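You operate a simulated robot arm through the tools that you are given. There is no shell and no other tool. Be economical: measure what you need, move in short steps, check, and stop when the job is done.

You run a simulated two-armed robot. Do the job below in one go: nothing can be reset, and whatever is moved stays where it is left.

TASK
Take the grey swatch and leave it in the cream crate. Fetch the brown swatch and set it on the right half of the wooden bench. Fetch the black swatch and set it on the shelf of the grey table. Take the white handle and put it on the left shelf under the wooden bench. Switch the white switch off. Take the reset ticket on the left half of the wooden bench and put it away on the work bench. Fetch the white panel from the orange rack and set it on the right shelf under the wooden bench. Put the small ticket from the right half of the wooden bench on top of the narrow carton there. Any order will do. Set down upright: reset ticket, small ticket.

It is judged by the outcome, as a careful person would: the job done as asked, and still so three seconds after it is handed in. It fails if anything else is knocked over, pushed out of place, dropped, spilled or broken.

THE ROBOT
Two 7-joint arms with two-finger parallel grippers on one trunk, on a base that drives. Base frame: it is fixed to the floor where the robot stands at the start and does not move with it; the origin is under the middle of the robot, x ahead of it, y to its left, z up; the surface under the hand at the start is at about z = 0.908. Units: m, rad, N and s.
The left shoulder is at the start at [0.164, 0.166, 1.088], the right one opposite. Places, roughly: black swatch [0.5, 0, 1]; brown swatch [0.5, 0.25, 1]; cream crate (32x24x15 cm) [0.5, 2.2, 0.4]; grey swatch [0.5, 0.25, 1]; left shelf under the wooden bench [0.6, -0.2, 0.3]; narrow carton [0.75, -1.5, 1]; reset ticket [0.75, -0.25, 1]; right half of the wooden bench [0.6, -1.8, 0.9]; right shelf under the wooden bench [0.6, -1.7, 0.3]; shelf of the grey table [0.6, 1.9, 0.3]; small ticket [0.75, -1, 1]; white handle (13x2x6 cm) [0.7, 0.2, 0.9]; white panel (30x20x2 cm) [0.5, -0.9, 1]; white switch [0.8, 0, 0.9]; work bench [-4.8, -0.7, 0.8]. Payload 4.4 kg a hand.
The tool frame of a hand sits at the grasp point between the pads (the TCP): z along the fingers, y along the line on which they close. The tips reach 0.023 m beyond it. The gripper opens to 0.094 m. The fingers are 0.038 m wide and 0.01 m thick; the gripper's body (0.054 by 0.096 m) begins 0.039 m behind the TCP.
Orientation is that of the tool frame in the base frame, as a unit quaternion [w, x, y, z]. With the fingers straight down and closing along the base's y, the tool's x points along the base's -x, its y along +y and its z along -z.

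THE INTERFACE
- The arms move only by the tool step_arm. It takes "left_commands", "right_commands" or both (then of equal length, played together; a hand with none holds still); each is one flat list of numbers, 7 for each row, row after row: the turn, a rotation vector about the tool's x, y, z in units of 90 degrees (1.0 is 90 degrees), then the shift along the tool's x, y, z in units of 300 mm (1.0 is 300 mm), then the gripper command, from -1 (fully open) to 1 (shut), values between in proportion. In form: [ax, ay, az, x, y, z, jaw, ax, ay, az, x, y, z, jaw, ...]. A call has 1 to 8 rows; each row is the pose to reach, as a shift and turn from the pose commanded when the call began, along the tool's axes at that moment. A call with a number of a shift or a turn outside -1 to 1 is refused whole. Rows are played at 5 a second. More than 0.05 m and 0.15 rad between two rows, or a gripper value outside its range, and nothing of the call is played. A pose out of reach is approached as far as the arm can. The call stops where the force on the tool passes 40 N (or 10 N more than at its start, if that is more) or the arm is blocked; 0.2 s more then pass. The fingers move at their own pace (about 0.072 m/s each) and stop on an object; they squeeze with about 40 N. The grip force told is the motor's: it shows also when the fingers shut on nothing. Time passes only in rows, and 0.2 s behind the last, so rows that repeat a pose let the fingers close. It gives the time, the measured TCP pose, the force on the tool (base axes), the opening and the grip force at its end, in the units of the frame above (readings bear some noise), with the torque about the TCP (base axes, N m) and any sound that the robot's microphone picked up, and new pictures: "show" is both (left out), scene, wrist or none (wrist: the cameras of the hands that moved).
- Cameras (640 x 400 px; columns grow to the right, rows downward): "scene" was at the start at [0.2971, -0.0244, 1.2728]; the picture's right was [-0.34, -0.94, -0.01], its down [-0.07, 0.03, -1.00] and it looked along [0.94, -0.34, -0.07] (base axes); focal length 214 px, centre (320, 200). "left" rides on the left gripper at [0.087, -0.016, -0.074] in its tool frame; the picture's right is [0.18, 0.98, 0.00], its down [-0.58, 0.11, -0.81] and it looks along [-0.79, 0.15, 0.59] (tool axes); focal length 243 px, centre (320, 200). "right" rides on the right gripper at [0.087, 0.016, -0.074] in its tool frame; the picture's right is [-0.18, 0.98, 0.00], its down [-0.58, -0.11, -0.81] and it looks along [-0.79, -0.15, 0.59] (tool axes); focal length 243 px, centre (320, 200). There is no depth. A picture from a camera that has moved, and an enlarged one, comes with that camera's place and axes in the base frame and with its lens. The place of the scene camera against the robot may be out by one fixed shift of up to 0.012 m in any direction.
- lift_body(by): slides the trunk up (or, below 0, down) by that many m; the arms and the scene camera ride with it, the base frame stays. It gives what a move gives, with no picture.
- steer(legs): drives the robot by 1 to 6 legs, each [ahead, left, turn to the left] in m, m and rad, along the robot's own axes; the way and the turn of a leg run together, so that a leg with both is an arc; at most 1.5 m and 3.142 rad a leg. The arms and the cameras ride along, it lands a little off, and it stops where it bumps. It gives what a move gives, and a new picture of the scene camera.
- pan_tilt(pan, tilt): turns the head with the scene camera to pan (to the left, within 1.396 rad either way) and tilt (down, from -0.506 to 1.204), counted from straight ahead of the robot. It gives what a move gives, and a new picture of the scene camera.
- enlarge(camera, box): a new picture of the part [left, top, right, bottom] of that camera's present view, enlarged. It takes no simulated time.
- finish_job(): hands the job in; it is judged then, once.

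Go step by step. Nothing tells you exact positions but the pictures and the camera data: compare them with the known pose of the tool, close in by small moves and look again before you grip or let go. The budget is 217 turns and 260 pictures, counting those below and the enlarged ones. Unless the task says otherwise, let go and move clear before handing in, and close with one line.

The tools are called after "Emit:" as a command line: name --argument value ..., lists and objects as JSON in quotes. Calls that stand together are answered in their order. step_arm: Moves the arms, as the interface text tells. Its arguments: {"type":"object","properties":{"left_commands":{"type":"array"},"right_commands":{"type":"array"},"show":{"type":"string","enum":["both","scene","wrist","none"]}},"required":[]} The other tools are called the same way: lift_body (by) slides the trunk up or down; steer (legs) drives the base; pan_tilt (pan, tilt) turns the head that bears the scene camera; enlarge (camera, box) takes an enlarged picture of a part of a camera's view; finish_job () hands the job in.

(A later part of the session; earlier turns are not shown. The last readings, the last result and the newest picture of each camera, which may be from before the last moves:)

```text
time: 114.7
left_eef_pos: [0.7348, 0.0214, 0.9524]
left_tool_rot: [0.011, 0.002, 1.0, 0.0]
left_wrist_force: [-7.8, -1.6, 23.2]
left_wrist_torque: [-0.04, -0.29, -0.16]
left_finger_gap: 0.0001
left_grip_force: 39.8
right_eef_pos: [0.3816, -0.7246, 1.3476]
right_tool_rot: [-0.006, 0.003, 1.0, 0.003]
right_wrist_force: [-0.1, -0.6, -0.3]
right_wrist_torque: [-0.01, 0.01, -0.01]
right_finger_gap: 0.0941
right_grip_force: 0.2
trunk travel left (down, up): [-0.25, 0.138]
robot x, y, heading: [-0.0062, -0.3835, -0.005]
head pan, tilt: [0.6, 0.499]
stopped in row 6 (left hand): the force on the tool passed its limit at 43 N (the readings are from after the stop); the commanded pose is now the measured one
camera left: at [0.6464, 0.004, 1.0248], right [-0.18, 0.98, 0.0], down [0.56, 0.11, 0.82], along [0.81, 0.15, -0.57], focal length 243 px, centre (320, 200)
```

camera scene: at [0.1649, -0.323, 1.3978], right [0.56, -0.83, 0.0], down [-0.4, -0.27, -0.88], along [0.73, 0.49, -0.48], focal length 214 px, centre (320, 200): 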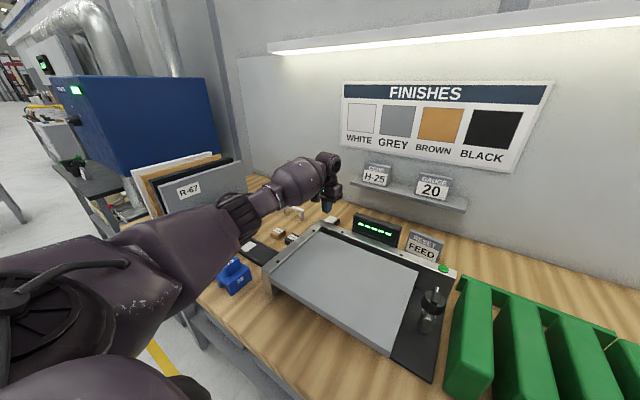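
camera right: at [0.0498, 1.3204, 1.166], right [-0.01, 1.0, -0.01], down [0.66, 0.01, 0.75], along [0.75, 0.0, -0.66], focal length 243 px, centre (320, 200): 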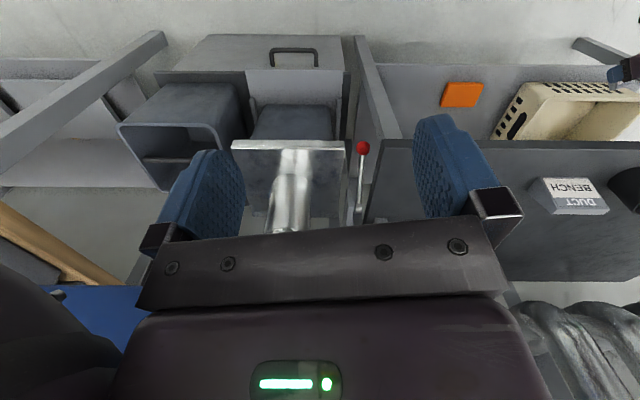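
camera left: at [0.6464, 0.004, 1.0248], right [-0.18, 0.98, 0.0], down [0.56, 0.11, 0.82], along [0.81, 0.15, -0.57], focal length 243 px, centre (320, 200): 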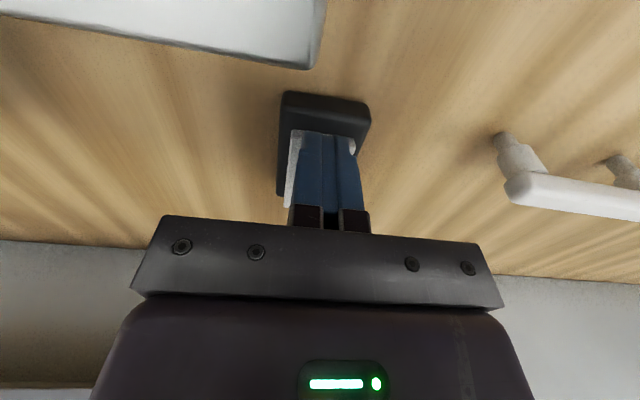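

Force reached; now lift and see whether the rocker flipped.

Emit:
step_arm --left_commands '[0, 0, 0, 0.05, 0, -0.12, 1, 0, 0, 0, 0.15, 0, -0.24, 1, 0, 0, 0, 0.29, 0.0, -0.32, -0.32]' --show "scene"

Emit:
enlarge --camera "left" --box '[240, 60, 400, 200]'

Emit:
enlarge --camera "scene" --box '[320, 210, 350, 230]'

```text
time: 115.5
left_eef_pos: [0.6456, 0.0209, 1.042]
left_tool_rot: [0.006, 0.001, 1.0, 0.001]
left_wrist_force: [0.0, 0.7, -0.3]
left_wrist_torque: [0.02, 0.0, -0.04]
left_finger_gap: 0.0535
left_grip_force: 0.3
right_eef_pos: [0.3844, -0.7221, 1.3474]
right_tool_rot: [-0.006, 0.004, 1.0, 0.0]
right_wrist_force: [-0.4, 0.4, -0.2]
right_wrist_torque: [0.0, -0.02, 0.01]
right_finger_gap: 0.0939
right_grip_force: 0.1
trunk travel left (down, up): [-0.25, 0.138]
robot x, y, heading: [-0.0057, -0.3829, -0.008]
head pan, tilt: [0.6, 0.499]
camera scene: at [0.1639, -0.3226, 1.3979], right [0.56, -0.83, 0.0], down [-0.4, -0.27, -0.88], along [0.73, 0.49, -0.48], focal length 214 px, centre (320, 200)
```

scene: 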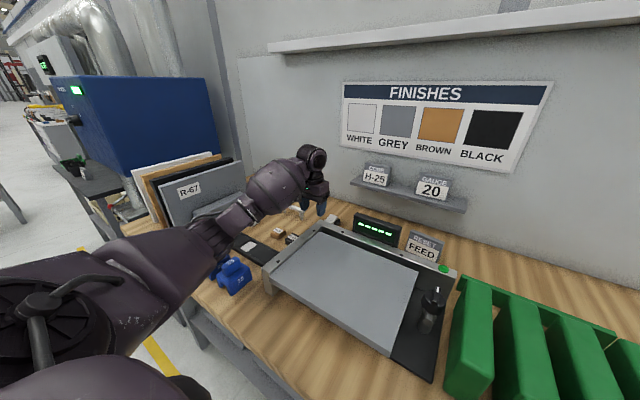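

```text
2.86 times, centred on (320, 130) of left
camera zoom: at [0.559, 0.005, 1.1159], right [-0.18, 0.98, 0.0], down [0.57, 0.11, 0.81], along [0.8, 0.15, -0.58], focal length 693 px, centre (320, 400)
```

zoom: 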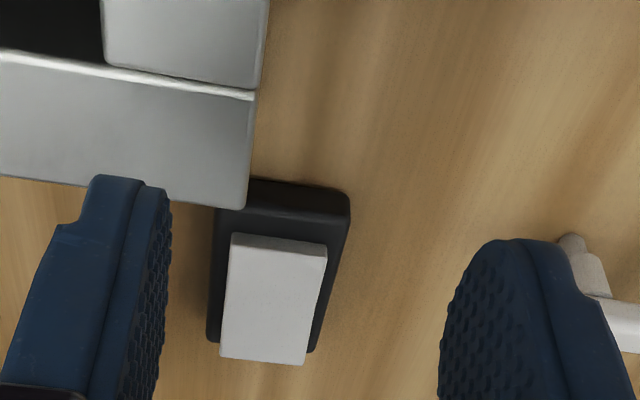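

```text
16.00 times, centred on (335, 220) of scene
camera zoom: at [0.1639, -0.3226, 1.3979], right [0.56, -0.83, 0.0], down [-0.4, -0.27, -0.88], along [0.73, 0.49, -0.48], focal length 3432 px, centre (80, -120)
```

zoom: 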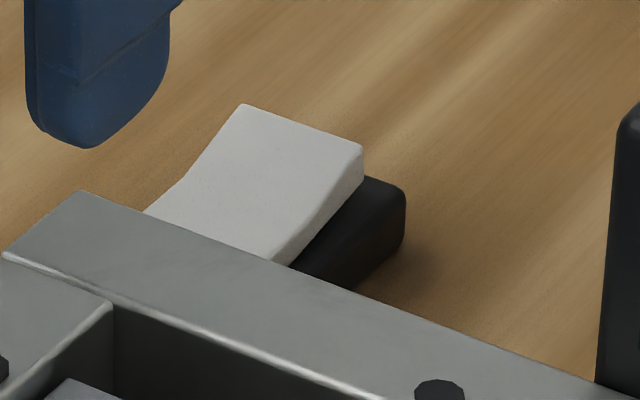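

The bench strip light went out and the rocker is flipped: switch is off. Next, move over the black swatch.

Emit:
step_arm --left_commands '[0, -0.004, 0, 0.08, 0.07, -0.06, -0.32, 0, -0.008, 0, 0.16, 0.14, -0.12, -0.32, 0, 0.008, 0, 0.235, 0.213, -0.18, -0.32]' --show "wrist"

```text
time: 116.3
left_eef_pos: [0.5731, 0.0856, 1.0956]
left_tool_rot: [0.0, 0.002, 1.0, 0.0]
left_wrist_force: [-0.6, -0.2, -0.1]
left_wrist_torque: [-0.05, -0.02, 0.01]
left_finger_gap: 0.0621
left_grip_force: 0.1
right_eef_pos: [0.3838, -0.7221, 1.348]
right_tool_rot: [-0.007, 0.003, 1.0, 0.001]
right_wrist_force: [0.2, 0.1, -0.3]
right_wrist_torque: [-0.03, 0.0, 0.07]
right_finger_gap: 0.0939
right_grip_force: 0.1
trunk travel left (down, up): [-0.25, 0.138]
robot x, y, heading: [-0.0049, -0.3844, -0.008]
head pan, tilt: [0.6, 0.499]
camera left: at [0.4875, 0.0699, 1.17], right [-0.18, 0.98, 0.0], down [0.58, 0.11, 0.81], along [0.79, 0.15, -0.59], focal length 243 px, centre (320, 200)
```

left: 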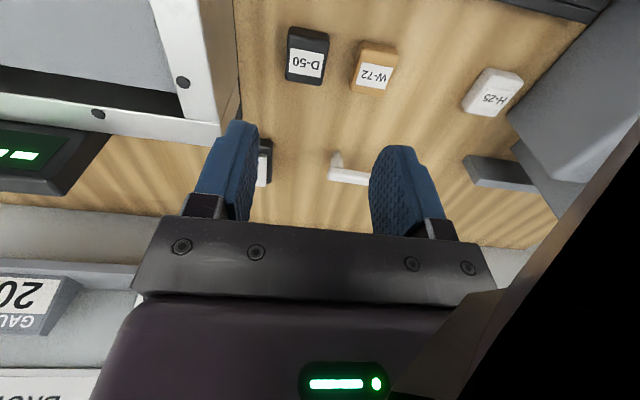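

Black swatch at (0.589, 0.078). Descend and grip.

Emit:
step_arm --left_commands '[0, 0, 0, -0.047, -0.025, 0.14, -0.32, 0, 0, 0, -0.047, -0.025, 0.28, -0.32, 0, 0, 0, -0.047, -0.025, 0.42, -0.32, 0, 0, 0, -0.047, -0.025, 0.532, -0.32, 0, 0, 0, -0.047, -0.025, 0.532, 0.5, 0, 0, 0, -0.047, -0.025, 0.532, 1, 0, 0, 0, -0.047, -0.025, 0.532, 1]' --show "wrist"

```text
time: 117.9
left_eef_pos: [0.5852, 0.076, 0.9369]
left_tool_rot: [-0.001, 0.002, 1.0, 0.0]
left_wrist_force: [0.1, -0.2, -0.6]
left_wrist_torque: [-0.03, 0.0, 0.01]
left_finger_gap: 0.0386
left_grip_force: 39.8
right_eef_pos: [0.3852, -0.7232, 1.3477]
right_tool_rot: [-0.007, 0.004, 1.0, 0.002]
right_wrist_force: [-0.5, -0.6, 0.4]
right_wrist_torque: [0.02, -0.01, 0.02]
right_finger_gap: 0.0939
right_grip_force: 0.0
trunk travel left (down, up): [-0.25, 0.138]
robot x, y, heading: [-0.0076, -0.3856, -0.008]
head pan, tilt: [0.6, 0.499]
camera left: at [0.4995, 0.0606, 1.0112], right [-0.18, 0.98, 0.0], down [0.58, 0.11, 0.81], along [0.79, 0.15, -0.59], focal length 243 px, centre (320, 200)
```

left: 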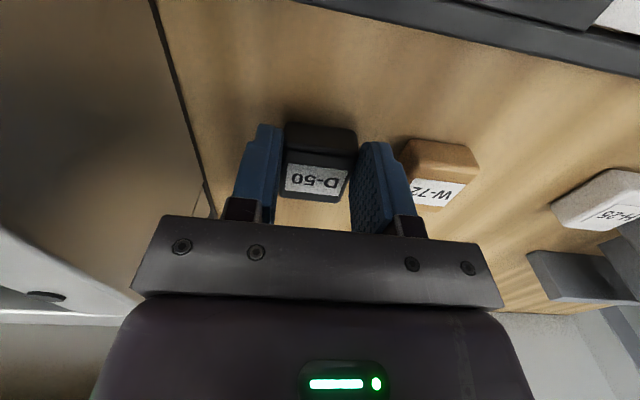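

Black is gripped. Lift and drive to the grey table.

Emit:
step_arm --left_commands '[0, 0, 0, 0, 0, -0.14, 1, 0, 0, 0, 0, 0, -0.28, 1, 0, 0, 0, 0.05, 0, -0.42, 1, 0, 0, 0, 0.1, -0.05, -0.56, 1, 0, 0, 0, 0.15, -0.1, -0.7, 1, 0, 0, 0, 0.2, -0.15, -0.84, 1]' --show "none"

Emit:
steer --legs '[[-0.5, 0, 0.008], [0, 1.0, 0], [0, 0.72, 0]]'

Emit:
lift_body --by -0.25

```text
time: 119.3
left_eef_pos: [0.531, 0.0313, 1.1879]
left_tool_rot: [0.0, 0.001, 1.0, 0.001]
left_wrist_force: [-0.3, -0.2, 0.5]
left_wrist_torque: [0.01, 0.02, -0.02]
left_finger_gap: 0.0386
left_grip_force: 40.1
right_eef_pos: [0.3841, -0.7239, 1.3485]
right_tool_rot: [-0.007, 0.004, 1.0, 0.002]
right_wrist_force: [0.4, 0.4, -0.4]
right_wrist_torque: [0.01, -0.05, -0.05]
right_finger_gap: 0.0939
right_grip_force: 0.1
trunk travel left (down, up): [-0.25, 0.138]
robot x, y, heading: [-0.0049, -0.3879, -0.005]
head pan, tilt: [0.6, 0.499]
```

```text
time: 137.4
left_eef_pos: [0.0408, 1.7709, 1.1888]
left_tool_rot: [0.0, -0.005, 1.0, 0.0]
left_wrist_force: [-0.8, -0.1, -0.1]
left_wrist_torque: [0.0, 0.0, -0.01]
left_finger_gap: 0.0389
left_grip_force: 39.9
right_eef_pos: [-0.0949, 1.0146, 1.3468]
right_tool_rot: [-0.009, -0.003, 1.0, 0.001]
right_wrist_force: [0.3, -0.2, 0.2]
right_wrist_torque: [0.0, 0.0, 0.01]
right_finger_gap: 0.094
right_grip_force: 0.0
trunk travel left (down, up): [-0.25, 0.138]
robot x, y, heading: [-0.4916, 1.346, 0.003]
head pan, tilt: [0.6, 0.499]
camera scene: at [-0.3201, 1.4112, 1.3977], right [0.57, -0.82, 0.0], down [-0.39, -0.27, -0.88], along [0.72, 0.5, -0.48], focal length 214 px, centre (320, 200)
```

scene: 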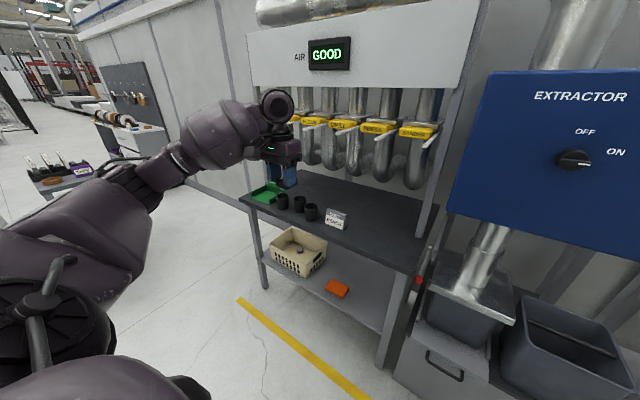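

```text
time: 140.0
left_eef_pos: [0.041, 1.77, 0.9391]
left_tool_rot: [0.001, -0.006, 1.0, 0.0]
left_wrist_force: [-0.3, -0.6, -0.2]
left_wrist_torque: [0.0, 0.01, 0.02]
left_finger_gap: 0.0386
left_grip_force: 40.2
right_eef_pos: [0.0229, 1.0149, 0.9633]
right_tool_rot: [-0.247, -0.003, 0.969, 0.002]
right_wrist_force: [-0.5, -0.4, -0.3]
right_wrist_torque: [0.02, -0.02, -0.01]
right_finger_gap: 0.0941
right_grip_force: 0.0
trunk travel left (down, up): [0.0, 0.388]
robot x, y, heading: [-0.4887, 1.3478, 0.01]
head pan, tilt: [0.6, 0.499]
```

Now lower the left hand in front of the table, tilting only ~20°.

Emit:
step_arm --left_commands '[0, -0.03, 0, -0.05, 0, 0.14, 1, 0, -0.06, 0, -0.1, 0, 0.28, 1, 0, -0.09, 0, -0.16, 0, 0.42, 1, 0, -0.12, 0, -0.22, 0, 0.56, 1, 0, -0.15, 0, -0.28, 0, 0.7, 1, 0, -0.18, 0, -0.34, 0, 0.84, 1, 0, -0.22, 0, -0.4, 0, 0.97, 1]' --show "scene"

```text
time: 141.6
left_eef_pos: [0.1643, 1.7739, 0.6465]
left_tool_rot: [0.171, -0.005, 0.985, 0.001]
left_wrist_force: [0.0, -0.4, -0.6]
left_wrist_torque: [0.01, 0.01, 0.04]
left_finger_gap: 0.0389
left_grip_force: 40.4
right_eef_pos: [0.0242, 1.0141, 0.9633]
right_tool_rot: [-0.248, -0.003, 0.969, 0.001]
right_wrist_force: [0.4, 0.3, -0.1]
right_wrist_torque: [0.01, 0.01, 0.0]
right_finger_gap: 0.0941
right_grip_force: 0.0
trunk travel left (down, up): [0.0, 0.388]
robot x, y, heading: [-0.488, 1.3465, 0.012]
head pan, tilt: [0.6, 0.499]
camera scene: at [-0.1034, 1.4127, 1.1043], right [0.57, -0.82, 0.0], down [-0.39, -0.27, -0.88], along [0.72, 0.5, -0.48], focal length 214 px, centre (320, 200)
```

scene: 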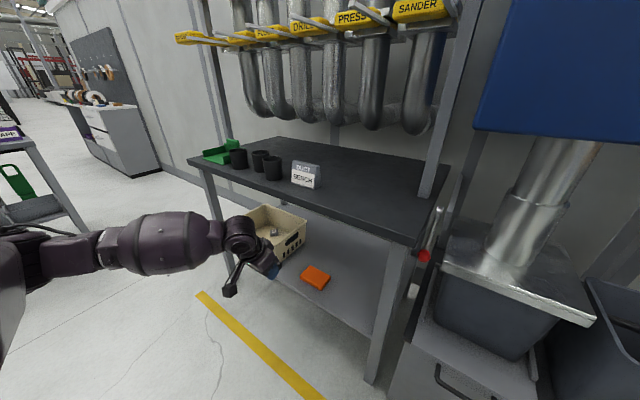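

Forearm stays horizontal, good. I lower the left hand to shelf-entry height and tuck the right arm.

Emit:
step_arm --left_commands '[0, 0, 0, 0.06, 0, 0.15, 1, 0, 0, 0, 0.12, 0, 0.3, 1, 0, 0, 0, 0.18, 0, 0.45, 1, 0, 0, 0, 0.24, 0, 0.62, 1, 0, 0, 0, 0.26, 0, 0.7, 1]' --right_commands '[0, -0.05, 0, 0.14, 0, -0.04, -1, 0, -0.1, 0, 0.28, 0, -0.08, -1, 0, -0.15, 0, 0.42, 0, -0.12, -1, 0, -0.21, 0, 0.56, 0, -0.16, -1, 0, -0.28, 0, 0.56, 0, -0.16, -1]' --show "none"

Emit:
steer --legs '[[0, -0.11, -0.012], [0.18, 0, 0]]'

```text
refused: row 4 steps farther than a row can; nothing moved
```

```text
time: 144.3
left_eef_pos: [0.3244, 1.6517, 0.644]
left_tool_rot: [0.164, 0.002, 0.986, -0.002]
left_wrist_force: [-0.5, -0.4, -0.5]
left_wrist_torque: [0.0, 0.02, -0.03]
left_finger_gap: 0.0386
left_grip_force: 39.5
right_eef_pos: [0.1878, 0.8985, 0.964]
right_tool_rot: [-0.246, -0.001, 0.969, 0.002]
right_wrist_force: [0.8, -0.5, 0.4]
right_wrist_torque: [-0.02, -0.01, -0.01]
right_finger_gap: 0.094
right_grip_force: 0.0
trunk travel left (down, up): [0.0, 0.388]
robot x, y, heading: [-0.3213, 1.2308, -0.001]
head pan, tilt: [0.6, 0.499]
stopped in leg 2: the robot was blocked; the commanded pose is now the measured one
camera scene: at [0.0618, 1.2961, 1.1053], right [0.57, -0.82, 0.0], down [-0.39, -0.27, -0.88], along [0.72, 0.5, -0.48], focal length 214 px, centre (320, 200)
```

scene: 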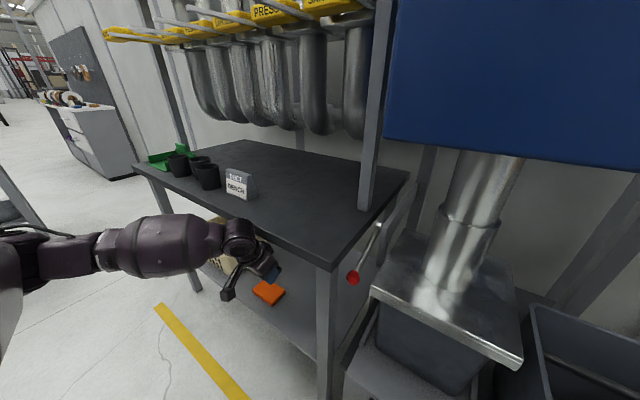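

The arm move was refused and the wrist nudged the table edge; nothing looks displaced. I back off before lowering the hand.

Emit:
steer --legs '[[-0.13, 0, 0]]'

Emit:
step_arm --left_commands '[0, 0, 0, 0.05, 0, 0.13, 1, 0, 0, 0, 0.1, 0, 0.26, 1, 0, 0, 0, 0.15, 0, 0.39, 1, 0, 0, 0, 0.2, 0, 0.52, 1, 0, 0, 0, 0.25, 0, 0.65, 1, 0, 0, 0, 0.26, 0, 0.7, 1]' --right_commands '[0, -0.05, 0, 0.12, 0, -0.04, -1, 0, -0.1, 0, 0.24, 0, -0.08, -1, 0, -0.15, 0, 0.36, 0, -0.12, -1, 0, -0.21, 0, 0.48, 0, -0.16, -1, 0, -0.25, 0, 0.56, 0, -0.16, -1, 0, -0.28, 0, 0.56, 0, -0.16, -1]' --show "scene"

```text
time: 145.6
left_eef_pos: [0.1933, 1.651, 0.6423]
left_tool_rot: [0.163, 0.004, 0.987, -0.002]
left_wrist_force: [0.2, 1.0, 0.2]
left_wrist_torque: [0.02, 0.03, -0.01]
left_finger_gap: 0.0388
left_grip_force: 40.2
right_eef_pos: [0.0556, 0.8968, 0.964]
right_tool_rot: [-0.247, 0.002, 0.969, 0.002]
right_wrist_force: [-0.2, 0.3, 0.2]
right_wrist_torque: [-0.03, -0.03, -0.01]
right_finger_gap: 0.094
right_grip_force: 0.2
trunk travel left (down, up): [0.0, 0.388]
robot x, y, heading: [-0.4534, 1.2323, 0.0]
head pan, tilt: [0.6, 0.499]
camera scene: at [-0.0698, 1.2956, 1.1047], right [0.56, -0.83, 0.0], down [-0.39, -0.27, -0.88], along [0.73, 0.5, -0.48], focal length 214 px, centre (320, 200)
```

scene: 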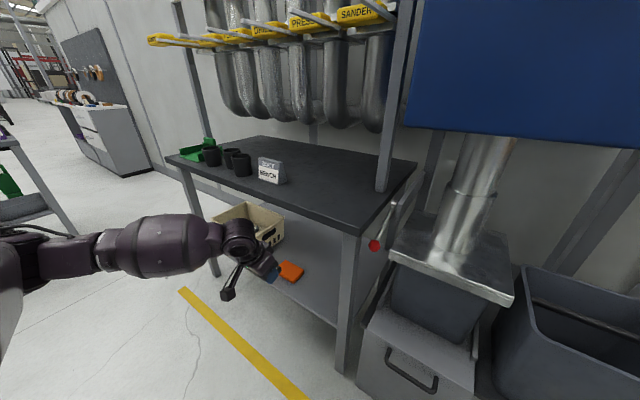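

```text
time: 147.0
left_eef_pos: [0.1869, 1.6506, 0.418]
left_tool_rot: [0.164, 0.004, 0.987, -0.003]
left_wrist_force: [-0.2, 0.8, 0.5]
left_wrist_torque: [0.0, -0.03, -0.01]
left_finger_gap: 0.0388
left_grip_force: 40.1
right_eef_pos: [-0.0691, 0.8959, 1.083]
right_tool_rot: [-0.031, 0.002, 1.0, 0.001]
right_wrist_force: [-0.4, 0.0, 0.3]
right_wrist_torque: [0.0, 0.01, 0.01]
right_finger_gap: 0.0942
right_grip_force: 0.0
trunk travel left (down, up): [0.0, 0.388]
robot x, y, heading: [-0.4594, 1.2338, -0.004]
head pan, tilt: [0.6, 0.499]
camera scene: at [-0.0685, 1.2953, 1.1041], right [0.56, -0.83, 0.0], down [-0.4, -0.27, -0.88], along [0.72, 0.5, -0.48], focal length 214 px, centre (320, 200)
```

scene: 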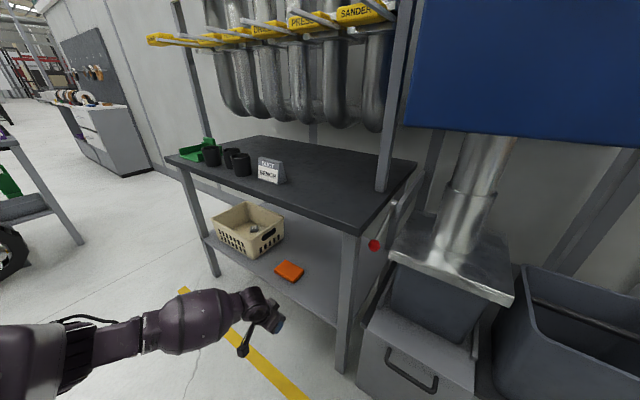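

Clear now: hand at z 0.418 facing the shelf opening between orange block and leg. Drive in 0.26 m.

Emit:
steer --legs '[[0.26, 0.015, 0.004]]'

Emit:
enlarge --camera "left" --box '[0, 0, 640, 400]'

```text
time: 148.9
left_eef_pos: [0.4417, 1.6688, 0.418]
left_tool_rot: [0.164, 0.001, 0.987, -0.002]
left_wrist_force: [-0.9, 0.2, -0.2]
left_wrist_torque: [0.01, 0.02, 0.01]
left_finger_gap: 0.0385
left_grip_force: 39.9
right_eef_pos: [0.1899, 0.9138, 1.0841]
right_tool_rot: [-0.03, 0.0, 1.0, 0.002]
right_wrist_force: [-0.5, -1.4, -0.2]
right_wrist_torque: [0.0, 0.0, 0.0]
right_finger_gap: 0.0938
right_grip_force: 0.0
trunk travel left (down, up): [0.0, 0.388]
robot x, y, heading: [-0.1966, 1.2464, 0.002]
head pan, tilt: [0.6, 0.499]
camera scene: at [0.1882, 1.3122, 1.1043], right [0.57, -0.82, 0.0], down [-0.39, -0.27, -0.88], along [0.72, 0.5, -0.48], focal length 214 px, centre (320, 200)
```

scene: 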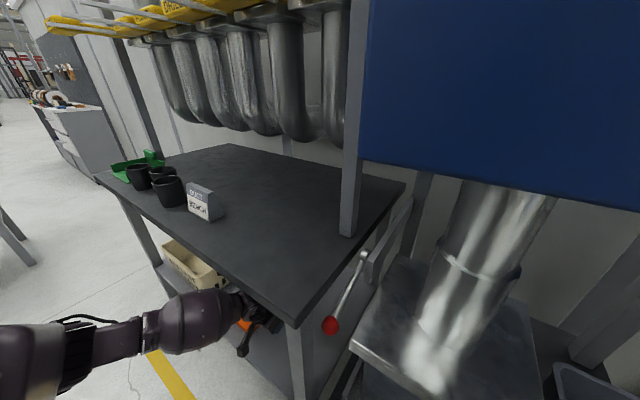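

```text
1.00 times, centred on (320, 200) of left (not enlarged: the box is as wide or as high as the picture)
camera zoom: at [0.3379, 1.6526, 0.4603], right [-0.17, 0.98, -0.06], down [0.29, 0.11, 0.95], along [0.94, 0.14, -0.31], focal length 243 px, centre (320, 200)
```

zoom: 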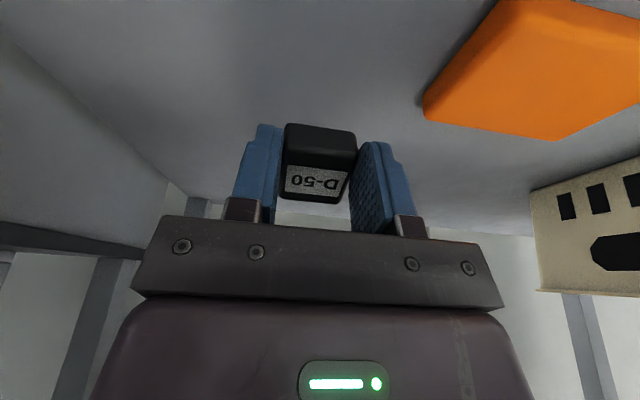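

I straighten the hand and lower toward the shelf.

Emit:
step_arm --left_commands '[0, 0.07, 0, 0.025, 0, 0.074, 1, 0, 0.14, 0, 0.05, 0, 0.148, 1, 0, 0.209, 0, 0.075, 0, 0.221, 1]' --show "wrist"

```text
time: 149.7
left_eef_pos: [0.4469, 1.6685, 0.3536]
left_tool_rot: [0.004, 0.001, 1.0, 0.0]
left_wrist_force: [-2.2, 1.1, 28.9]
left_wrist_torque: [0.02, -0.48, 0.03]
left_finger_gap: 0.0384
left_grip_force: 40.6
right_eef_pos: [0.1865, 0.9118, 1.0871]
right_tool_rot: [-0.028, 0.0, 1.0, 0.002]
right_wrist_force: [0.5, 0.6, -0.1]
right_wrist_torque: [0.03, -0.03, 0.0]
right_finger_gap: 0.094
right_grip_force: 0.0
trunk travel left (down, up): [0.0, 0.388]
robot x, y, heading: [-0.198, 1.2494, 0.0]
head pan, tilt: [0.6, 0.499]
camera left: at [0.3601, 1.6528, 0.4269], right [-0.18, 0.98, 0.0], down [0.57, 0.11, 0.81], along [0.8, 0.14, -0.58], focal length 243 px, centre (320, 200)
```

left: 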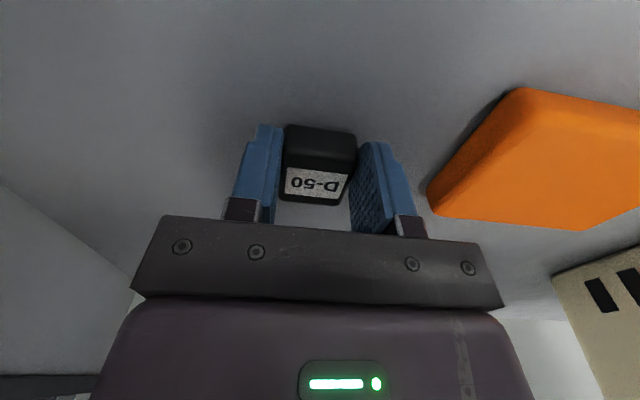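

Contact: it rests on the shelf. Ease up slightly, open a little and lift out.

Emit:
step_arm --left_commands '[0, 0, 0, 0, 0, -0.003, 0.6, 0, 0, 0, 0, 0, -0.003, -0.28, 0, 0, 0, 0, 0, -0.003, -0.28, 0, 0, 0, 0, 0, -0.1, -0.28, 0, 0, 0, 0, 0, -0.2, -0.28]' --show "wrist"

```text
time: 150.9
left_eef_pos: [0.4428, 1.6704, 0.4086]
left_tool_rot: [0.001, 0.002, 1.0, -0.002]
left_wrist_force: [-0.3, -0.3, 1.3]
left_wrist_torque: [-0.04, 0.0, 0.0]
left_finger_gap: 0.0602
left_grip_force: 0.1
right_eef_pos: [0.1888, 0.9136, 1.0863]
right_tool_rot: [-0.03, 0.0, 1.0, 0.002]
right_wrist_force: [-0.7, 0.4, -0.2]
right_wrist_torque: [-0.01, 0.02, 0.0]
right_finger_gap: 0.0941
right_grip_force: 0.0
trunk travel left (down, up): [0.0, 0.388]
robot x, y, heading: [-0.2023, 1.248, -0.002]
head pan, tilt: [0.6, 0.499]
camera left: at [0.3571, 1.6536, 0.483], right [-0.18, 0.98, 0.0], down [0.58, 0.11, 0.81], along [0.79, 0.14, -0.59], focal length 243 px, centre (320, 200)
```

left: 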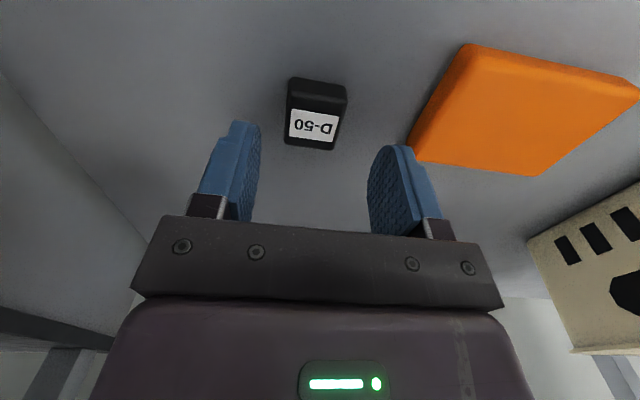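

Black is on the shelf. I back out, raise, and return toward the bench for the handle.

Emit:
steer --legs '[[-0.35, 0, 0]]'

Emit:
lift_body --by 0.25

Emit:
step_arm --left_commands '[0, 0, 0, 0, 0, -0.14, -1, 0, 0, 0, 0, 0, -0.28, -1, 0, 0, 0, 0, 0, -0.42, -1, 0, 0, 0, 0, 0, -0.56, -1, 0, 0, 0, 0, 0, -0.7, -1, 0, 0, 0, 0, 0, -0.84, -1, 0, 0, 0, 0, 0, -0.98, -1]' --show "none"

Emit:
step_arm --left_commands '[0, 0, 0, 0, 0, -0.13, -1, 0, 0, 0, 0, 0, -0.26, -1, 0, 0, 0, 0, 0, -0.39, -1, 0, 0, 0, 0, 0, -0.52, -1, 0, 0, 0, 0, 0, -0.65, -1, 0, 0, 0, 0, 0, -0.75, -1]' --show "scene"

```text
time: 153.1
left_eef_pos: [0.0971, 1.6667, 0.4091]
left_tool_rot: [0.001, 0.004, 1.0, -0.002]
left_wrist_force: [0.5, 1.1, 0.7]
left_wrist_torque: [0.01, 0.01, 0.01]
left_finger_gap: 0.0604
left_grip_force: 0.0
right_eef_pos: [-0.1607, 0.9114, 1.0856]
right_tool_rot: [-0.03, 0.002, 1.0, 0.002]
right_wrist_force: [-0.1, -0.1, -0.8]
right_wrist_torque: [-0.01, 0.02, 0.02]
right_finger_gap: 0.094
right_grip_force: 0.1
trunk travel left (down, up): [0.0, 0.388]
robot x, y, heading: [-0.5489, 1.249, -0.002]
head pan, tilt: [0.6, 0.499]
camera scene: at [-0.1594, 1.3102, 1.1046], right [0.56, -0.83, 0.0], down [-0.4, -0.27, -0.88], along [0.73, 0.49, -0.48], focal length 214 px, centre (320, 200)
```

scene: 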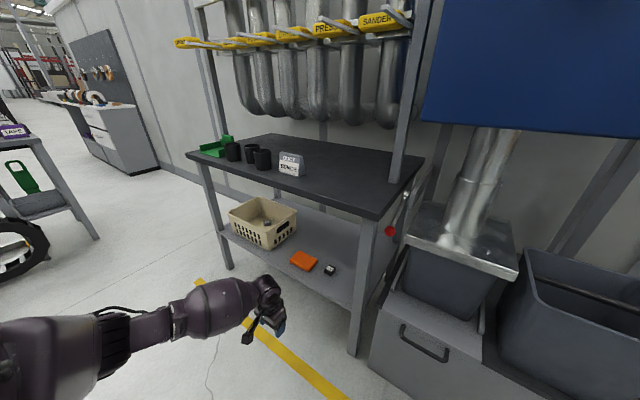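

```text
time: 155.7
left_eef_pos: [0.097, 1.6656, 0.6566]
left_tool_rot: [-0.001, 0.005, 1.0, -0.001]
left_wrist_force: [0.0, 0.3, -0.1]
left_wrist_torque: [-0.04, 0.01, -0.02]
left_finger_gap: 0.0603
left_grip_force: 0.0
right_eef_pos: [-0.1592, 0.9116, 1.3339]
right_tool_rot: [-0.031, 0.002, 1.0, 0.002]
right_wrist_force: [-0.4, -0.3, -0.4]
right_wrist_torque: [0.0, -0.01, 0.0]
right_finger_gap: 0.0942
right_grip_force: 0.0
trunk travel left (down, up): [-0.25, 0.138]
robot x, y, heading: [-0.5443, 1.2484, -0.0]
head pan, tilt: [0.6, 0.499]
```

```text
time: 157.3
left_eef_pos: [0.0971, 1.668, 0.9519]
left_tool_rot: [0.0, 0.004, 1.0, -0.002]
left_wrist_force: [-0.8, 0.6, -0.9]
left_wrist_torque: [0.0, -0.02, -0.02]
left_finger_gap: 0.0941
left_grip_force: 0.0
right_eef_pos: [-0.1609, 0.9114, 1.3345]
right_tool_rot: [-0.03, 0.002, 1.0, 0.002]
right_wrist_force: [-0.5, 0.0, -0.6]
right_wrist_torque: [0.01, 0.01, 0.01]
right_finger_gap: 0.094
right_grip_force: 0.1
trunk travel left (down, up): [-0.25, 0.138]
robot x, y, heading: [-0.5431, 1.2497, 0.0]
head pan, tilt: [0.6, 0.499]
```

```text
time: 158.7
left_eef_pos: [0.0986, 1.667, 1.1791]
left_tool_rot: [0.0, 0.004, 1.0, -0.001]
left_wrist_force: [-0.6, 0.3, -0.5]
left_wrist_torque: [0.02, 0.0, 0.03]
left_finger_gap: 0.0939
left_grip_force: 0.0
right_eef_pos: [-0.1623, 0.9114, 1.335]
right_tool_rot: [-0.03, 0.002, 1.0, 0.002]
right_wrist_force: [-0.5, 0.6, 0.1]
right_wrist_torque: [0.03, -0.01, -0.01]
right_finger_gap: 0.0939
right_grip_force: 0.2
trunk travel left (down, up): [-0.25, 0.138]
robot x, y, heading: [-0.5452, 1.2466, -0.003]
head pan, tilt: [0.6, 0.499]
camera scene: at [-0.3759, 1.3104, 1.3978], right [0.56, -0.83, 0.0], down [-0.4, -0.27, -0.88], along [0.73, 0.49, -0.48], focal length 214 px, centre (320, 200)
```

scene: 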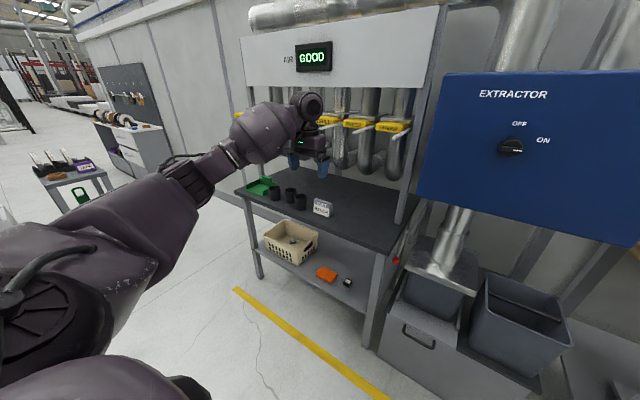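

Both swatches visible as placed. Now drive back in front of the bench and look at its lower shelf.

Emit:
steer --legs '[[0, -0.8, 0], [0, -0.77, 0.003]]'

Emit:
pan_tilt --pan 0.0 --tilt 0.75

```text
time: 172.8
left_eef_pos: [0.1016, 0.1166, 1.1796]
left_tool_rot: [0.0, 0.003, 1.0, -0.003]
left_wrist_force: [-0.3, -0.2, -0.9]
left_wrist_torque: [0.0, -0.02, -0.01]
left_finger_gap: 0.0941
left_grip_force: 0.0
right_eef_pos: [-0.1558, -0.6399, 1.3349]
right_tool_rot: [-0.03, 0.001, 1.0, 0.002]
right_wrist_force: [0.0, -0.4, -0.8]
right_wrist_torque: [0.0, -0.03, 0.0]
right_finger_gap: 0.0938
right_grip_force: 0.1
trunk travel left (down, up): [-0.25, 0.138]
robot x, y, heading: [-0.5401, -0.3034, 0.002]
head pan, tilt: [0.6, 0.499]
camera scene: at [-0.372, -0.2418, 1.3978], right [0.57, -0.82, 0.0], down [-0.39, -0.27, -0.88], along [0.72, 0.5, -0.48], focal length 214 px, centre (320, 200)
```

scene: 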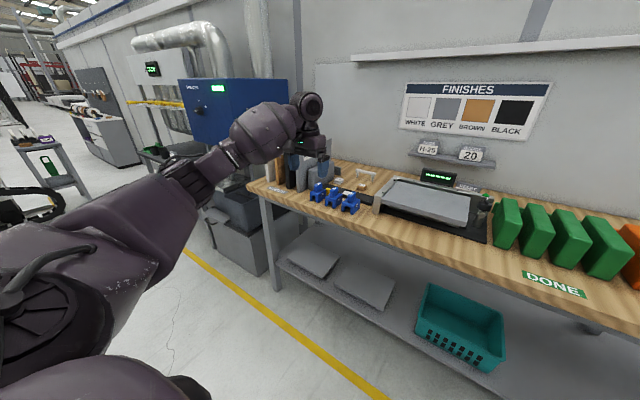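

```text
time: 173.8
left_eef_pos: [0.1017, 0.1157, 1.1794]
left_tool_rot: [0.0, 0.003, 1.0, -0.002]
left_wrist_force: [0.0, -0.4, 1.0]
left_wrist_torque: [0.02, 0.01, 0.01]
left_finger_gap: 0.094
left_grip_force: 0.1
right_eef_pos: [-0.156, -0.6402, 1.3356]
right_tool_rot: [-0.03, 0.001, 1.0, 0.002]
right_wrist_force: [0.7, 0.0, 0.0]
right_wrist_torque: [0.01, 0.01, 0.02]
right_finger_gap: 0.0939
right_grip_force: 0.0
trunk travel left (down, up): [-0.25, 0.138]
robot x, y, heading: [-0.5405, -0.3062, -0.001]
head pan, tilt: [0.0, 0.75]
camera scene: at [-0.3641, -0.293, 1.3758], right [0.0, -1.0, 0.0], down [-0.68, 0.0, -0.73], along [0.73, 0.0, -0.68], focal length 214 px, centre (320, 200)
```

scene: 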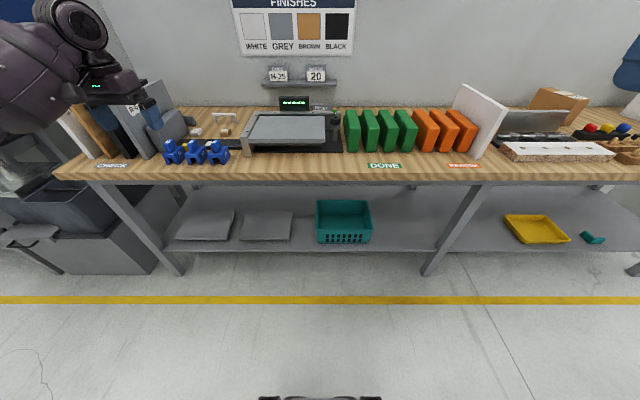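

Great overview: the left shelf is free around y≈-0.8 (right of the teal basket). Now I yaw the left hand by 90° for the handle.

Emit:
step_arm --left_commands '[0, 0, 0.09, 0, 0, 0, -1, 0, 0, 0.18, 0, 0, 0, -1, 0, 0, 0.27, 0, 0, 0, -1, 0, 0, 0.36, 0, 0, 0, -1, 0, 0, 0.45, 0, 0, 0, -1, 0, 0, 0.54, 0, 0, 0, -1, 0, 0, 0.63, 0, 0, 0, -1, 0, 0, 0.72, 0, 0, 0, -1]' --show "none"

```text
time: 175.6
left_eef_pos: [0.1024, 0.1162, 1.1785]
left_tool_rot: [0.001, 0.54, 0.842, -0.002]
left_wrist_force: [-0.3, -0.3, -0.4]
left_wrist_torque: [0.01, -0.02, 0.03]
left_finger_gap: 0.0941
left_grip_force: 0.1
right_eef_pos: [-0.1562, -0.6404, 1.3357]
right_tool_rot: [-0.03, 0.0, 1.0, 0.002]
right_wrist_force: [-0.1, -0.2, -0.6]
right_wrist_torque: [-0.04, -0.04, -0.01]
right_finger_gap: 0.0941
right_grip_force: 0.0
trunk travel left (down, up): [-0.25, 0.138]
robot x, y, heading: [-0.5426, -0.3083, 0.001]
head pan, tilt: [0.0, 0.75]
```

Emit:
step_arm --left_commands '[0, 0, 0.09, 0, 0, 0, -1, 0, 0, 0.18, 0, 0, 0, -1, 0, 0, 0.277, 0, 0, 0, -1]' --show "none"

Emit:
steer --legs '[[0.54, -0.02, 0]]'

Emit:
enlarge --camera "left" --box '[0, 0, 640, 400]'

```text
refused: row 3 steps farther than a row can; nothing moved
```

```text
time: 178.7
left_eef_pos: [0.6469, 0.0915, 1.1786]
left_tool_rot: [0.001, 0.54, 0.842, -0.002]
left_wrist_force: [-0.1, -0.9, 0.1]
left_wrist_torque: [-0.03, 0.01, 0.0]
left_finger_gap: 0.0941
left_grip_force: 0.0
right_eef_pos: [0.3875, -0.6636, 1.3342]
right_tool_rot: [-0.03, 0.004, 1.0, 0.002]
right_wrist_force: [-0.3, 0.1, -1.8]
right_wrist_torque: [0.01, 0.0, 0.02]
right_finger_gap: 0.0939
right_grip_force: 0.1
trunk travel left (down, up): [-0.25, 0.138]
robot x, y, heading: [0.0045, -0.3274, -0.004]
head pan, tilt: [0.0, 0.75]
camera scene: at [0.1803, -0.3153, 1.3758], right [-0.01, -1.0, 0.0], down [-0.68, 0.0, -0.73], along [0.73, 0.0, -0.68], focal length 214 px, centre (320, 200)
```

scene: 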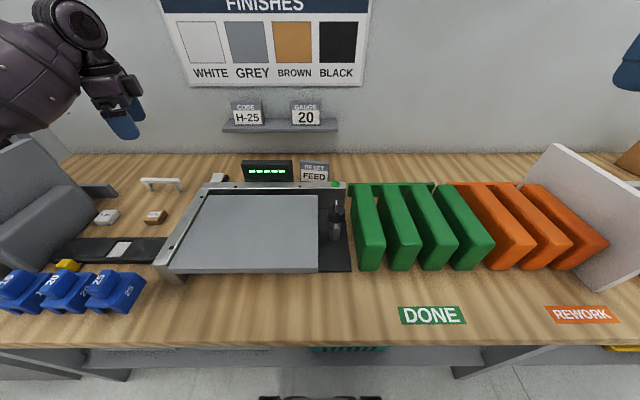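

```text
1.00 times, centred on (320, 200) of left (not enlarged: the box is as wide or as high as the picture)
camera zoom: at [0.5978, 0.1632, 1.2522], right [0.82, 0.58, 0.0], down [0.34, -0.48, 0.81], along [0.46, -0.66, -0.59], focal length 243 px, centre (320, 200)
```

zoom: 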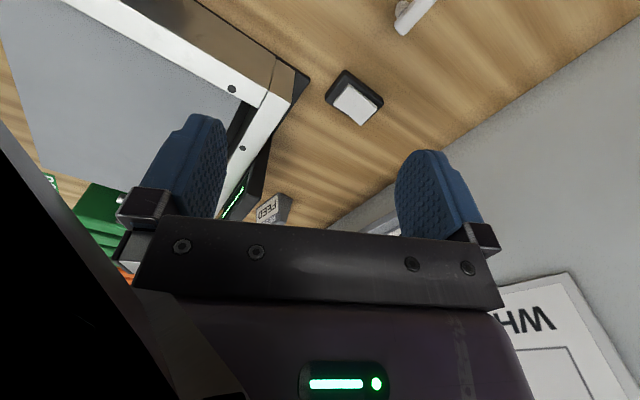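

I finish the yaw and move over the handle, measured at (0.713, 0.184).

Emit:
step_arm --left_commands '[0, 0, 0.07, 0.047, 0.083, 0.1, -1, 0, 0, 0.14, 0.094, 0.166, 0.2, -1, 0, 0, 0.21, 0.14, 0.249, 0.3, -1, 0, 0, 0.273, 0.187, 0.331, 0.395, -1]'

```text
time: 179.7
left_eef_pos: [0.7161, 0.1829, 1.0573]
left_tool_rot: [-0.001, 0.708, 0.706, -0.001]
left_wrist_force: [0.7, 0.2, 0.0]
left_wrist_torque: [0.03, 0.01, 0.01]
left_finger_gap: 0.0938
left_grip_force: 0.0
right_eef_pos: [0.3873, -0.6632, 1.3347]
right_tool_rot: [-0.031, 0.003, 1.0, 0.002]
right_wrist_force: [0.0, -0.3, 0.2]
right_wrist_torque: [-0.04, 0.02, 0.01]
right_finger_gap: 0.0937
right_grip_force: 0.0
trunk travel left (down, up): [-0.25, 0.138]
robot x, y, heading: [0.006, -0.3244, -0.004]
head pan, tilt: [0.0, 0.75]
camera scene: at [0.1807, -0.3151, 1.3756], right [0.0, -1.0, 0.0], down [-0.68, 0.0, -0.73], along [0.73, 0.0, -0.68], focal length 214 px, centre (320, 200)
camera left: at [0.6999, 0.2696, 1.132], right [0.98, 0.18, 0.0], down [0.11, -0.58, 0.81], along [0.15, -0.79, -0.59], focal length 243 px, centre (320, 200)
```

scene: 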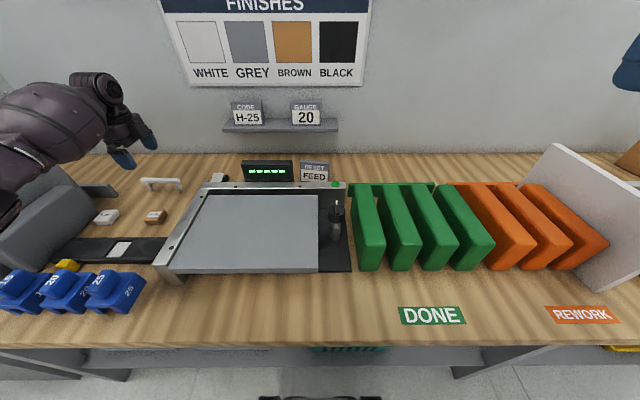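
left: 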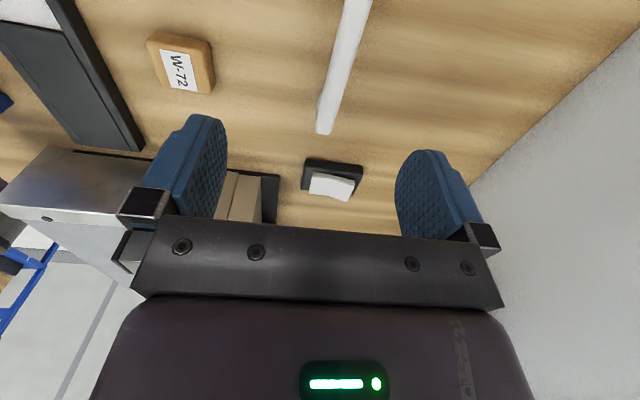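

Aligned well; bar at x≈0.722. Descend and grip it.

Emit:
step_arm --left_commands '[0, 0, 0, 0.017, 0.02, 0.12, -1, 0, 0, 0, 0.017, 0.02, 0.24, -1, 0, 0, 0, 0.017, 0.02, 0.34, -1, 0, 0, 0, 0.017, 0.02, 0.34, 0, 0, 0, 0, 0.017, 0.02, 0.34, 1, 0, 0, 0, 0.017, 0.02, 0.34, 1, 0, 0, 0, 0.017, 0.02, 0.34, 1]'

```text
time: 181.3
left_eef_pos: [0.7195, 0.1891, 0.9573]
left_tool_rot: [0.001, 0.707, 0.708, -0.002]
left_wrist_force: [0.5, 0.6, -0.4]
left_wrist_torque: [-0.03, 0.01, 0.0]
left_finger_gap: 0.0146
left_grip_force: 40.0
right_eef_pos: [0.3874, -0.6638, 1.3341]
right_tool_rot: [-0.03, 0.004, 1.0, 0.002]
right_wrist_force: [-0.4, -0.4, -0.1]
right_wrist_torque: [-0.02, 0.01, 0.03]
right_finger_gap: 0.0939
right_grip_force: 0.0
trunk travel left (down, up): [-0.25, 0.138]
robot x, y, heading: [0.0023, -0.3269, -0.004]
head pan, tilt: [0.0, 0.75]
camera scene: at [0.1799, -0.3152, 1.3758], right [-0.01, -1.0, 0.0], down [-0.68, 0.0, -0.73], along [0.73, 0.0, -0.68], focal length 214 px, centre (320, 200)
camera left: at [0.7039, 0.275, 1.0313], right [0.98, 0.18, 0.0], down [0.11, -0.58, 0.81], along [0.15, -0.79, -0.59], focal length 243 px, centre (320, 200)
```

scene: 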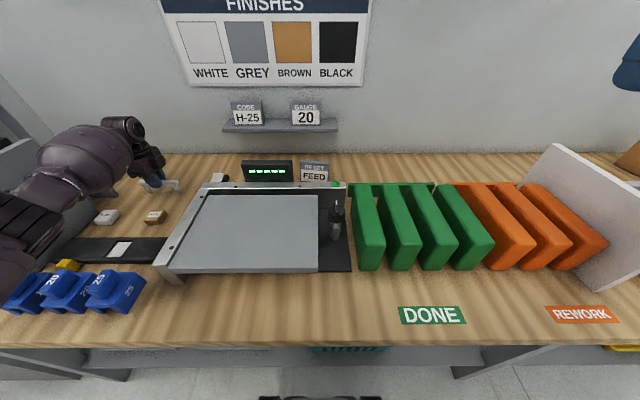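
left: 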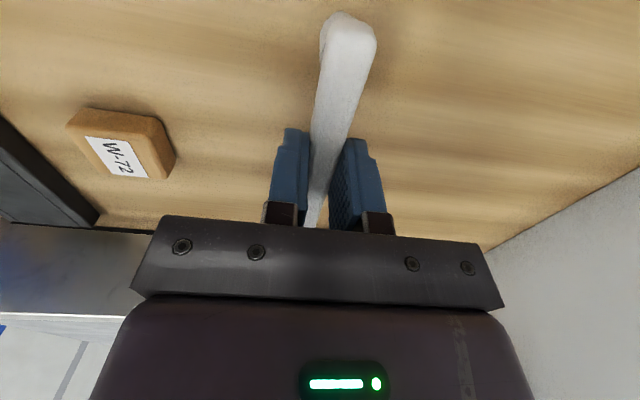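

Handle gripped. Lift, back off, strafe to the right of the basket and lower the trunk.

Emit:
step_arm --left_commands '[0, 0, 0, 0, 0, -0.14, 1, 0, 0, 0, 0, 0, -0.28, 1, 0, 0, 0, -0.05, -0.06, -0.42, 1, 0, 0, 0, -0.1, -0.12, -0.56, 1, 0, 0, 0, -0.15, -0.18, -0.7, 1, 0, 0, 0, -0.2, -0.24, -0.8, 1]' --show "none"

Emit:
steer --legs '[[-0.6, 0, 0.004], [0, -0.9, 0]]'

Emit:
lift_body --by -0.25

Emit:
pan_tilt --pan 0.4 --tilt 0.6

```text
time: 182.7
left_eef_pos: [0.6495, 0.1268, 1.1984]
left_tool_rot: [0.001, 0.707, 0.708, -0.002]
left_wrist_force: [0.2, -0.9, 0.0]
left_wrist_torque: [0.04, 0.02, 0.02]
left_finger_gap: 0.0149
left_grip_force: 39.7
right_eef_pos: [0.3856, -0.6644, 1.3356]
right_tool_rot: [-0.03, 0.004, 1.0, 0.002]
right_wrist_force: [-0.3, 0.0, -0.3]
right_wrist_torque: [0.0, 0.02, -0.04]
right_finger_gap: 0.0941
right_grip_force: 0.1
trunk travel left (down, up): [-0.25, 0.138]
robot x, y, heading: [0.0047, -0.3262, -0.005]
head pan, tilt: [0.0, 0.75]
```

```text
time: 188.5
left_eef_pos: [0.0603, -0.0454, 1.1979]
left_tool_rot: [0.0, 0.708, 0.706, -0.001]
left_wrist_force: [-0.6, -1.4, -0.8]
left_wrist_torque: [0.03, 0.0, -0.01]
left_finger_gap: 0.0147
left_grip_force: 39.8
right_eef_pos: [-0.2057, -0.8351, 1.3339]
right_tool_rot: [-0.03, 0.005, 1.0, 0.002]
right_wrist_force: [0.1, -0.2, 0.0]
right_wrist_torque: [0.03, 0.0, 0.01]
right_finger_gap: 0.094
right_grip_force: 0.1
trunk travel left (down, up): [-0.25, 0.138]
robot x, y, heading: [-0.5829, -0.4983, -0.008]
head pan, tilt: [0.0, 0.75]
stopped in leg 2: the robot was blocked; the commanded pose is now the measured one
camera scene: at [-0.4104, -0.4873, 1.3758], right [-0.01, -1.0, 0.0], down [-0.68, 0.01, -0.73], along [0.73, -0.01, -0.68], focal length 214 px, centre (320, 200)
```

scene: 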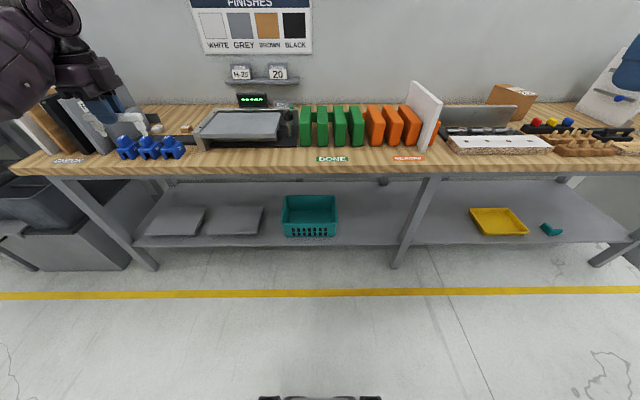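

```text
time: 191.1
left_eef_pos: [0.0607, -0.0424, 0.9473]
left_tool_rot: [0.001, 0.708, 0.707, -0.001]
left_wrist_force: [0.9, 0.0, -0.2]
left_wrist_torque: [0.02, 0.0, -0.02]
left_finger_gap: 0.0151
left_grip_force: 39.7
right_eef_pos: [-0.103, -0.8346, 0.9822]
right_tool_rot: [-0.235, 0.006, 0.972, 0.002]
right_wrist_force: [-1.0, 0.1, -0.8]
right_wrist_torque: [0.02, -0.05, -0.01]
right_finger_gap: 0.0941
right_grip_force: 0.1
trunk travel left (down, up): [0.0, 0.388]
robot x, y, heading: [-0.5892, -0.4907, -0.009]
head pan, tilt: [0.0, 0.75]
```

```text
time: 192.0
left_eef_pos: [0.0605, -0.0425, 0.9466]
left_tool_rot: [0.001, 0.708, 0.706, -0.001]
left_wrist_force: [0.4, 0.0, -0.2]
left_wrist_torque: [0.04, 0.03, 0.05]
left_finger_gap: 0.0148
left_grip_force: 39.7
right_eef_pos: [-0.1035, -0.8337, 0.9814]
right_tool_rot: [-0.237, 0.005, 0.972, 0.002]
right_wrist_force: [-0.7, -0.3, 0.9]
right_wrist_torque: [0.01, 0.02, 0.0]
right_finger_gap: 0.0938
right_grip_force: 0.1
trunk travel left (down, up): [0.0, 0.388]
robot x, y, heading: [-0.5868, -0.4948, -0.007]
head pan, tilt: [0.4, 0.6]
camera scene: at [-0.1952, -0.4523, 1.0954], right [0.38, -0.92, 0.0], down [-0.52, -0.21, -0.82], along [0.76, 0.31, -0.57], focal length 214 px, centre (320, 200)
```

scene: 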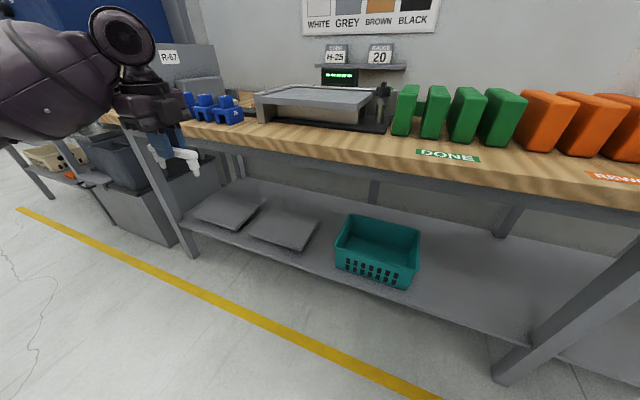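

Strafe was blocked by something at right. I look to the right.

Emit:
pan_tilt --pan -1.39 --tilt 0.7

```text
time: 193.8
left_eef_pos: [0.0615, -0.0431, 0.9463]
left_tool_rot: [0.001, 0.708, 0.706, -0.002]
left_wrist_force: [0.1, -0.3, -0.3]
left_wrist_torque: [0.03, -0.01, 0.01]
left_finger_gap: 0.0148
left_grip_force: 40.2
right_eef_pos: [-0.1032, -0.8351, 0.98]
right_tool_rot: [-0.236, 0.004, 0.972, 0.001]
right_wrist_force: [1.1, -0.7, 0.0]
right_wrist_torque: [0.0, 0.0, 0.0]
right_finger_gap: 0.094
right_grip_force: 0.1
trunk travel left (down, up): [0.0, 0.388]
robot x, y, heading: [-0.5862, -0.4942, -0.007]
head pan, tilt: [-1.389, 0.7]
camera scene: at [-0.2623, -0.5696, 1.0868], right [-0.98, -0.17, 0.0], down [-0.11, 0.63, -0.77], along [0.13, -0.75, -0.64], focal length 214 px, centre (320, 200)
```

scene: 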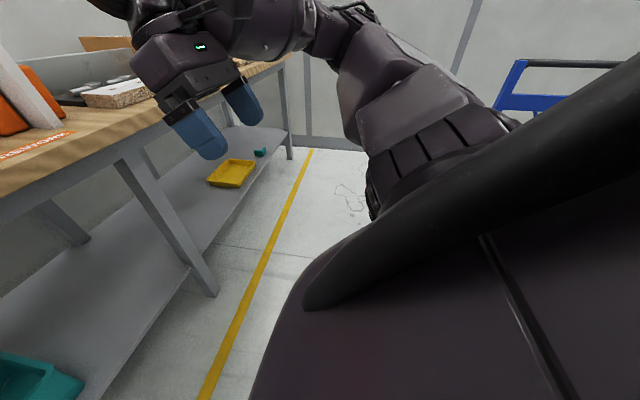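

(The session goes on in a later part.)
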